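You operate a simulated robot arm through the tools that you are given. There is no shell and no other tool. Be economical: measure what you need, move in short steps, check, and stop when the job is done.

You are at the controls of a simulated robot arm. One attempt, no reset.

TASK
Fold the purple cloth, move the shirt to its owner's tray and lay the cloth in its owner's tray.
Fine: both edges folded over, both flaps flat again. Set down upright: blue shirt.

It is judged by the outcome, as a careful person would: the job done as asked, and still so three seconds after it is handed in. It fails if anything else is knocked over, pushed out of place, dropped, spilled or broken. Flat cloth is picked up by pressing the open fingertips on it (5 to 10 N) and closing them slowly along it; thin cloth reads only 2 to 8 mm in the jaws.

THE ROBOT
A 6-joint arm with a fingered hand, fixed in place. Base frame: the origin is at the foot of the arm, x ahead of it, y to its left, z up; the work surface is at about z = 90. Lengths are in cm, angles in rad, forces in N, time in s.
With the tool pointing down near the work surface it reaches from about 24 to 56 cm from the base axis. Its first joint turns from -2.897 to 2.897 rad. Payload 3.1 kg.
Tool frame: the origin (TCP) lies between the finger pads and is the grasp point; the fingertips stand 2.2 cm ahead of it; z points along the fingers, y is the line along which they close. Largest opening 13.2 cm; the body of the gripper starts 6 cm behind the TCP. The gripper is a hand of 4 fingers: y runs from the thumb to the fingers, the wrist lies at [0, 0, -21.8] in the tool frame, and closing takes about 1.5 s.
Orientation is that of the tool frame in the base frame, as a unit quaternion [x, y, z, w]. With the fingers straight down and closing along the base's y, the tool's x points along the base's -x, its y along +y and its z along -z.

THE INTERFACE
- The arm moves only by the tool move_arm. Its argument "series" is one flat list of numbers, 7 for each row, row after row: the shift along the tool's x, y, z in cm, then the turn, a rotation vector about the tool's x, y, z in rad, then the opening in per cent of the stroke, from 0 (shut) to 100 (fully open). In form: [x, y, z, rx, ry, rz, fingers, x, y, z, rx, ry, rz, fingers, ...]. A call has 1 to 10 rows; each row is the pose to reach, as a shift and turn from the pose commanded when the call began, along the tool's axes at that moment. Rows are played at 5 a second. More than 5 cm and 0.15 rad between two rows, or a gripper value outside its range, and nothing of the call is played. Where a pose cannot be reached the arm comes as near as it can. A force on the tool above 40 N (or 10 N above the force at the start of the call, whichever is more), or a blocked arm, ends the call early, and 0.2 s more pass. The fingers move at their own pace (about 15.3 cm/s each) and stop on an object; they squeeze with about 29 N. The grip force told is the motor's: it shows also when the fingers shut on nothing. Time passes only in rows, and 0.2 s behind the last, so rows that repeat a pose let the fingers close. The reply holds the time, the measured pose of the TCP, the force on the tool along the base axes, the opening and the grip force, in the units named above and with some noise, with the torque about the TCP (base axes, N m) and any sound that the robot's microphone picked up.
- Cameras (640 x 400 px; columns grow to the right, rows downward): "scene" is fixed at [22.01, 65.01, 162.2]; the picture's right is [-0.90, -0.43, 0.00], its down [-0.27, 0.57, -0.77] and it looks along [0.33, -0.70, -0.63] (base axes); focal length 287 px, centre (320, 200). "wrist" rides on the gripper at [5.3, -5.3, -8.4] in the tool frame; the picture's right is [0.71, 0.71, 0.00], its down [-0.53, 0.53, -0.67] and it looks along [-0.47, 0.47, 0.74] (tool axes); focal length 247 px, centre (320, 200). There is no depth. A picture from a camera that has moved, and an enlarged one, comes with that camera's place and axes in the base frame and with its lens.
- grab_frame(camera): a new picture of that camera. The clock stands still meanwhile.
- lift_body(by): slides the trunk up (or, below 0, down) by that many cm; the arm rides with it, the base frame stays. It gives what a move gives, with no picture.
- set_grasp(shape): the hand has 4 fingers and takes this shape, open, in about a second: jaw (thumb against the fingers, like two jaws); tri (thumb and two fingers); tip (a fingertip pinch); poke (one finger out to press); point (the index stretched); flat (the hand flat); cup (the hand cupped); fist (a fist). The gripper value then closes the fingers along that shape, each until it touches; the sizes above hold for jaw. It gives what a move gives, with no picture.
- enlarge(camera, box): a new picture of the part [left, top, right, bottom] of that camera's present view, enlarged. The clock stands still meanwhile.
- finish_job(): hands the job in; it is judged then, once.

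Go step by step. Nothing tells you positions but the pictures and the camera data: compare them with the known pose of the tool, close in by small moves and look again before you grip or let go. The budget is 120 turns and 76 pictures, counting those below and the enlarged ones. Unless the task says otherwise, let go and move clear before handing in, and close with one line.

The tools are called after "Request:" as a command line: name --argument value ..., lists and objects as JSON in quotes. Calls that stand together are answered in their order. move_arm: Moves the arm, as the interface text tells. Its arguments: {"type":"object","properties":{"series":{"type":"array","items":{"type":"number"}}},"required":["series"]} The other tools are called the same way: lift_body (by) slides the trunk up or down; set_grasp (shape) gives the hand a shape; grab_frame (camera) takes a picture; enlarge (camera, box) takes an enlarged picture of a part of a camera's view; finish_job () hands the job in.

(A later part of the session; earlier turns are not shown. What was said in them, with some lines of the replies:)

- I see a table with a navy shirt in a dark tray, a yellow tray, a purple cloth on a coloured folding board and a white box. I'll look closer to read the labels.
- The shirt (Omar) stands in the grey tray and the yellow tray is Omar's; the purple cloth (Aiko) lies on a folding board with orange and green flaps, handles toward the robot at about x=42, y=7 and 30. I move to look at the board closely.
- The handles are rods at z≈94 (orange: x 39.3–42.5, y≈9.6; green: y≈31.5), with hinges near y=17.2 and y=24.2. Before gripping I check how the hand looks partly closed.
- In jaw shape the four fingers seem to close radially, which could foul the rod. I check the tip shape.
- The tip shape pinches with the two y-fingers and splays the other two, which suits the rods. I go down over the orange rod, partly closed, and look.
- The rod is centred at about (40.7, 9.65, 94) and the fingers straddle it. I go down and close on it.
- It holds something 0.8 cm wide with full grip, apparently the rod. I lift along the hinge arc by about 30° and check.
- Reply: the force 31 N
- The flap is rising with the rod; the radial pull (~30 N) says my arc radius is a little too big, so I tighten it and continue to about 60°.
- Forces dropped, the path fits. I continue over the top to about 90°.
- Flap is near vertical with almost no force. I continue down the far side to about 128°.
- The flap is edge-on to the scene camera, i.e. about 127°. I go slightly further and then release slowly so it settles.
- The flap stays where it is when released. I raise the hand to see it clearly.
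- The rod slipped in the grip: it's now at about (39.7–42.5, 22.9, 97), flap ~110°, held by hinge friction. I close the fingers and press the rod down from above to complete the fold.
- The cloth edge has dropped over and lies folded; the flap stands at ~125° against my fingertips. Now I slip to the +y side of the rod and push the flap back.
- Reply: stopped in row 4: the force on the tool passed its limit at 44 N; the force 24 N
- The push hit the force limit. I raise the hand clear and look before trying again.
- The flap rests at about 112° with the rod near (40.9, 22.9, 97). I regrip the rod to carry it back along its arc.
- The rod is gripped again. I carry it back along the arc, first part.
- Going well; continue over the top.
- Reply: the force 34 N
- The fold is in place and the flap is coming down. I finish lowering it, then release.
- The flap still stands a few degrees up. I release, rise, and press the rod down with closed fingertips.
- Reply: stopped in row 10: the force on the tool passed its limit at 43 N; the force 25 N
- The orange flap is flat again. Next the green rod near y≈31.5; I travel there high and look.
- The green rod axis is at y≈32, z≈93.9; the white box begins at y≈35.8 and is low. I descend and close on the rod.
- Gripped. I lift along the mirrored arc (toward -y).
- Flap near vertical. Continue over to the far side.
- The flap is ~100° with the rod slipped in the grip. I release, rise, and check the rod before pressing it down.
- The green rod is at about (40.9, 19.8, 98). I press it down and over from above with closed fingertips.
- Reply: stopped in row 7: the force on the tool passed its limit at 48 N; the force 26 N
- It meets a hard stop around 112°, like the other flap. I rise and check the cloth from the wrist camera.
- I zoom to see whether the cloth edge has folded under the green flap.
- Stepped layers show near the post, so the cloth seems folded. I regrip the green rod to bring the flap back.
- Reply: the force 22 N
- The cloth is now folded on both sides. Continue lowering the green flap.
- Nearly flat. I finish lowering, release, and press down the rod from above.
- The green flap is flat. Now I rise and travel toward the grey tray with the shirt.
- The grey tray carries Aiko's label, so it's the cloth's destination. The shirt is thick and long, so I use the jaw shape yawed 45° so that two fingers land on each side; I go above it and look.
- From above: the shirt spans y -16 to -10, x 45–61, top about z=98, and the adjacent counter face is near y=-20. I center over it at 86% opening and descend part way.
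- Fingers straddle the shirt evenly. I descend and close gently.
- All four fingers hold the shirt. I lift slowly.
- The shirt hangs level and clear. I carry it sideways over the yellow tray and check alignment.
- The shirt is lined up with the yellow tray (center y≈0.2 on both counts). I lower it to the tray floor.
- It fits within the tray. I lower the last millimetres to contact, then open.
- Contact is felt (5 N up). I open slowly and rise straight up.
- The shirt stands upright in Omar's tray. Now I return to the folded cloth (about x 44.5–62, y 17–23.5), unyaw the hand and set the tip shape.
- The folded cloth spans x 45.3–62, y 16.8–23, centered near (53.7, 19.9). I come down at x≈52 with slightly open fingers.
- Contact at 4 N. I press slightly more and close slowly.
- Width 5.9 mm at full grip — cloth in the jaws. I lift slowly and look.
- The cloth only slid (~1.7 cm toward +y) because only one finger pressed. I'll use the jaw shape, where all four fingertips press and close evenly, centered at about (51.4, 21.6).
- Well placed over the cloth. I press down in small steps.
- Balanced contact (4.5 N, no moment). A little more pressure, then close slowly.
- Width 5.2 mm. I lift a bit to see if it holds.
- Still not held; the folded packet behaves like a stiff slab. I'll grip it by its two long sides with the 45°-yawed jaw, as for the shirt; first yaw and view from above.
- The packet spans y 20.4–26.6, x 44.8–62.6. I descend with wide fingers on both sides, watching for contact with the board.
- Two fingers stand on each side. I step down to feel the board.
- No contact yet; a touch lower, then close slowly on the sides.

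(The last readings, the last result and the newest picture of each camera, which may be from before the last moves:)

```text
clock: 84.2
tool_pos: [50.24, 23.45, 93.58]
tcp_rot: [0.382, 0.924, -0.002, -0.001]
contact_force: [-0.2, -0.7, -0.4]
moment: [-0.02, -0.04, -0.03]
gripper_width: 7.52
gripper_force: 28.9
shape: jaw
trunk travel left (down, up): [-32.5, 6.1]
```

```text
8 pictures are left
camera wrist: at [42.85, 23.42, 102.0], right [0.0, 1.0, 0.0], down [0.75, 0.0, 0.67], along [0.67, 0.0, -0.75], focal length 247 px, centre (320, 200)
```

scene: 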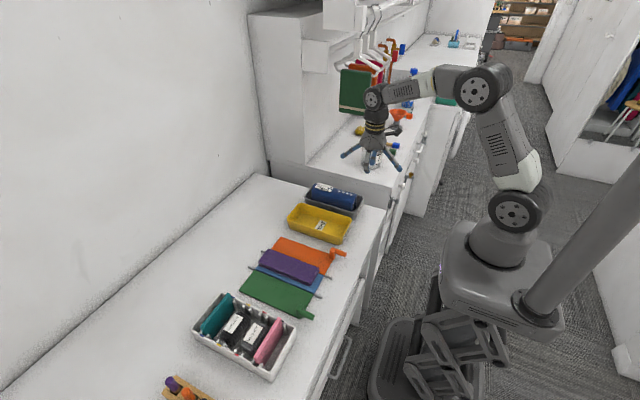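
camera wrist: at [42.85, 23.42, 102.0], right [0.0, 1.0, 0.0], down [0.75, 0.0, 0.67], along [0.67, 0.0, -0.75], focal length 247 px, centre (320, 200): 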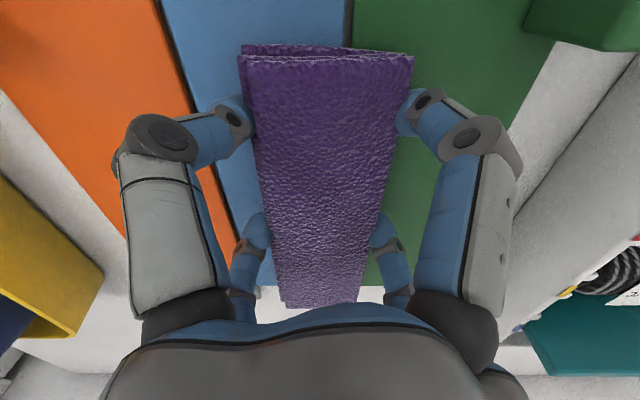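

Held firmly at 7.5 cm without buckling. I lift slowly.

Request:
move_arm --series '[0, 0, -0.3, 0, 0, 0, 40, 0, 0, -0.8, 0, 0, 0, 40, 0, 0, -1.6, 0, 0, 0, 40, 0, 0, -2.6, 0, 0, 0, 40, 0, 0, -4, 0, 0, 0, 40, 0, 0, -5.5, 0, 0, 0, 40, 0, 0, -7.5, 0, 0, 0, 40, 0, 0, -9.5, 0, 0, 0, 40]'

Request:
enlarge --camera "scene" --box '[230, 170, 390, 310]'

```text
clock: 86.0
tool_pos: [50.41, 23.4, 103.22]
tcp_rot: [0.383, 0.924, -0.002, -0.001]
contact_force: [0.0, -0.6, 0.4]
moment: [0.01, 0.02, -0.03]
gripper_width: 7.54
gripper_force: 29.4
shape: jaw
trunk travel left (down, up): [-32.5, 6.1]
```

```text
2.86 times, centred on (310, 240) of scene
camera zoom: at [22.01, 65.01, 162.2], right [-0.9, -0.43, 0.0], down [-0.27, 0.57, -0.77], along [0.33, -0.7, -0.63], focal length 820 px, centre (349, 86)
```

zoom: 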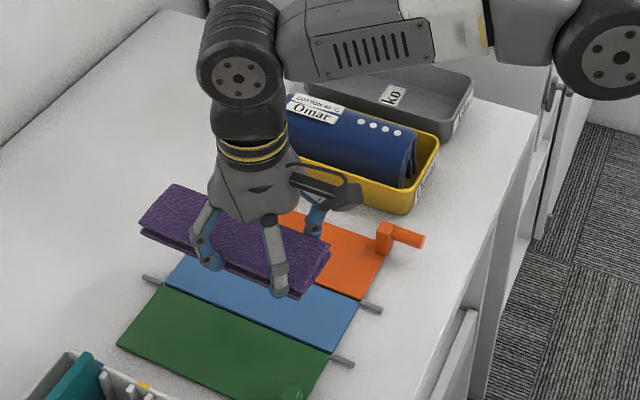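

The cloth is up and level. I raise it and carry it across over the shirt to the grey tray.

Request:
move_arm --series '[0, 0, -3, 0, 0, 0, 40, -1.5, -1.5, -6, 0, 0, 0, 40, -4.6, -4.7, -6.5, 0, 0, 0, 40, -7.8, -7.9, -6.5, 0, 0, 0, 40, -11, -11.1, -6.5, 0, 0, 0, 40, -14.2, -14.4, -6.5, 0, 0, 0, 40, -17.4, -17.6, -6.5, 0, 0, 0, 40, -20.6, -20.9, -6.5, 0, 0, 0, 40, -23.7, -24.2, -6.5, 0, 0, 0, 40, -25.7, -26.2, -6.5, 0, 0, 0, 40]'

Request:
grab_frame --camera "wrist"

```text
clock: 88.2
tool_pos: [49.87, -13.4, 109.55]
tcp_rot: [0.384, 0.923, -0.002, -0.002]
contact_force: [-0.8, 0.3, -1.1]
moment: [-0.01, 0.07, 0.0]
gripper_width: 7.54
gripper_force: 28.7
shape: jaw
trunk travel left (down, up): [-32.5, 6.1]
```

```text
6 pictures are left
camera wrist: at [42.58, -13.42, 117.99], right [0.0, 1.0, 0.0], down [0.75, 0.0, 0.66], along [0.66, 0.0, -0.75], focal length 247 px, centre (320, 200)
```

wrist: 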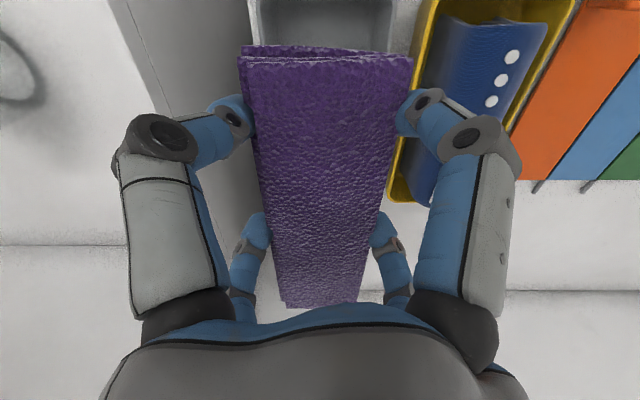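

The cloth is centered over Aiko's tray. I lower it to just above the rim and check.

Request:
move_arm --series '[0.07, 0.07, 3, 0, 0, 0, 40, 0.07, 0.07, 6, 0, 0, 0, 40, 0.07, 0.07, 9, 0, 0, 0, 40, 0.07, 0.07, 11.3, 0, 0, 0, 40, 0.07, 0.07, 12, 0, 0, 0, 40]'

Request:
enlarge --camera "scene" --box '[280, 160, 380, 240]'

```text
clock: 89.4
tool_pos: [49.95, -13.41, 97.44]
tcp_rot: [0.382, 0.924, -0.002, -0.002]
contact_force: [0.4, 0.2, -1.5]
moment: [-0.02, 0.03, 0.02]
gripper_width: 7.55
gripper_force: 28.7
shape: jaw
trunk travel left (down, up): [-32.5, 6.1]
```

```text
5.00 times, centred on (330, 200) of scene
camera zoom: at [22.01, 65.01, 162.2], right [-0.9, -0.43, 0.0], down [-0.27, 0.57, -0.77], along [0.33, -0.7, -0.63], focal length 1435 px, centre (270, 200)
```

zoom: 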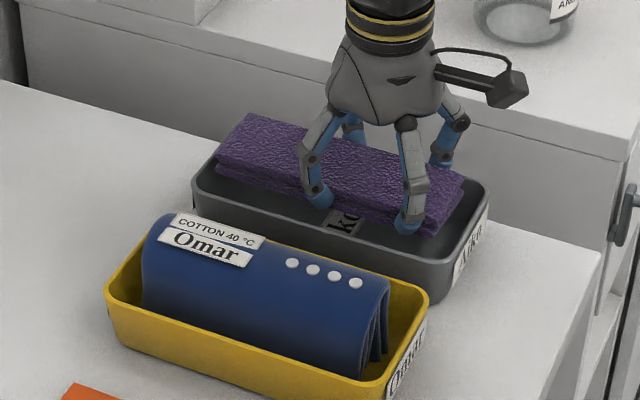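

It lines up inside the tray. I lower slowly.

Request:
move_arm --series '[0, 0, 0.7, 0, 0, 0, 40, 0, 0, 1.4, 0, 0, 0, 40, 0, 0, 2.0, 0, 0, 0, 40, 0, 0, 2.6, 0, 0, 0, 40, 0, 0, 3.0, 0, 0, 0, 40, 0, 0, 3.3, 0, 0, 0, 40]'

```text
clock: 90.8
tool_pos: [49.9, -13.33, 94.38]
tcp_rot: [0.382, 0.924, -0.003, -0.001]
contact_force: [1.5, 0.8, -0.6]
moment: [-0.04, 0.0, 0.05]
gripper_width: 7.56
gripper_force: 29.2
shape: jaw
trunk travel left (down, up): [-32.5, 6.1]
```

Request:
move_arm --series '[0, 0, 0.3, 0, 0, 0, 40, 0, 0, 0.6, 0, 0, 0, 40, 0, 0, 0.8, 0, 0, 0, 40, 0, 0, 0.8, 0, 0, 0, 40]'

Request:
enlarge --camera "scene" --box '[280, 160, 380, 240]'

```text
clock: 91.8
tool_pos: [49.78, -13.16, 93.73]
tcp_rot: [0.383, 0.924, -0.003, -0.002]
contact_force: [0.0, 0.7, -0.5]
moment: [-0.04, -0.01, 0.01]
gripper_width: 7.54
gripper_force: 28.9
shape: jaw
trunk travel left (down, up): [-32.5, 6.1]
```

```text
5.00 times, centred on (330, 200) of scene
camera zoom: at [22.01, 65.01, 162.2], right [-0.9, -0.43, 0.0], down [-0.27, 0.57, -0.77], along [0.33, -0.7, -0.63], focal length 1435 px, centre (270, 200)
```

zoom: 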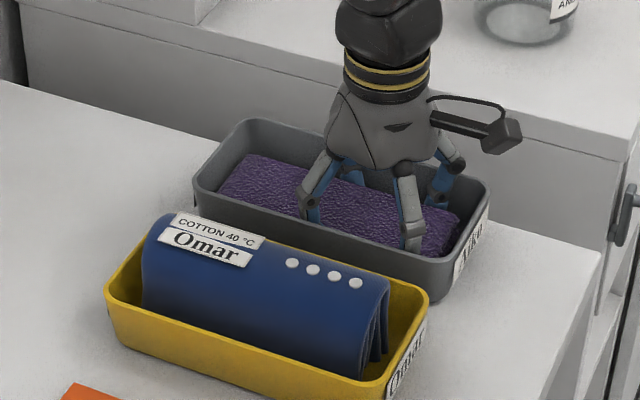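

Inside the tray and not touching walls. A few more millimetres to contact.

Request:
move_arm --series '[0, 0, 0.2, 0, 0, 0, 40, 0, 0, 0.35, 0, 0, 0, 40, 0, 0, 0.5, 0, 0, 0, 40]'

```text
clock: 92.6
tool_pos: [49.91, -13.31, 93.04]
tcp_rot: [0.383, 0.924, -0.003, -0.002]
contact_force: [-0.5, 0.1, -0.8]
moment: [0.0, 0.01, 0.02]
gripper_width: 7.46
gripper_force: 28.8
shape: jaw
trunk travel left (down, up): [-32.5, 6.1]
```

The packet is within millimetres of the tray floor. I open just a little and rise straight up.

Request:
move_arm --series '[0, 0, 0, 0, 0, 0, 58, 0, 0, 0, 0, 0, 0, 60, 0, 0, 0, 0, 0, 0, 63, 0, 0, 0, 0, 0, 0, 64, 0, 0, -0.8, 0, 0, 0, 64, 0, 0, -2, 0, 0, 0, 66, 0, 0, -4, 0, 0, 0, 68, 0, 0, -8, 0, 0, 0, 70, 0, 0, -12, 0, 0, 0, 70, 0, 0, -15, 0, 0, 0, 70]'

Request:
enlarge --camera "scene" --box '[230, 150, 390, 310]'

```text
clock: 94.8
tool_pos: [49.71, -13.07, 107.93]
tcp_rot: [0.383, 0.924, -0.002, -0.002]
contact_force: [0.4, -0.1, 0.0]
moment: [0.03, 0.01, 0.01]
gripper_width: 9.19
gripper_force: 0.0
shape: jaw
trunk travel left (down, up): [-32.5, 6.1]
```

```text
2.50 times, centred on (310, 230) of scene
camera zoom: at [22.01, 65.01, 162.2], right [-0.9, -0.43, 0.0], down [-0.27, 0.57, -0.77], along [0.33, -0.7, -0.63], focal length 717 px, centre (345, 125)
```

zoom: 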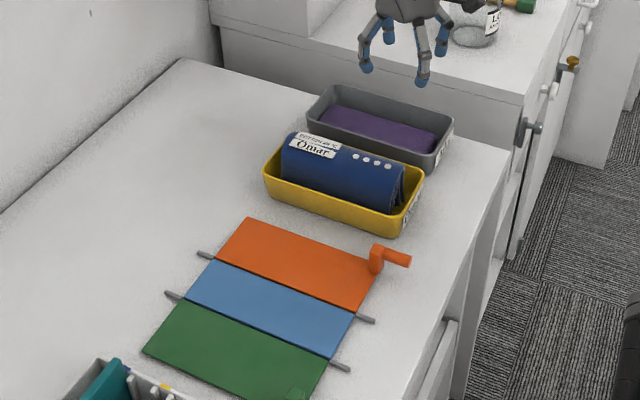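

Cloth lies in Aiko's tray, shirt stands in Omar's, and both flaps are flat. I back off a bit more and hand in.

Request:
move_arm --series '[0, 0, -4, 0, 0, 0, 70, 0, 0, -8, 0, 0, 0, 70, 0, 0, -8, 0, 0, 0, 70]'

Request:
finish_job

```text
clock: 95.6
tool_pos: [49.96, -13.0, 115.73]
tcp_rot: [0.383, 0.924, -0.001, -0.002]
contact_force: [-0.3, 0.7, 1.1]
moment: [-0.04, -0.01, 0.0]
gripper_width: 9.22
gripper_force: 0.0
shape: jaw
trunk travel left (down, up): [-32.5, 6.1]
```

```text
The job is handed in.
```

The purple cloth is folded on both edges and lies in Aiko's grey tray, the blue shirt stands upright in Omar's yellow tray, and both flaps are flat again.
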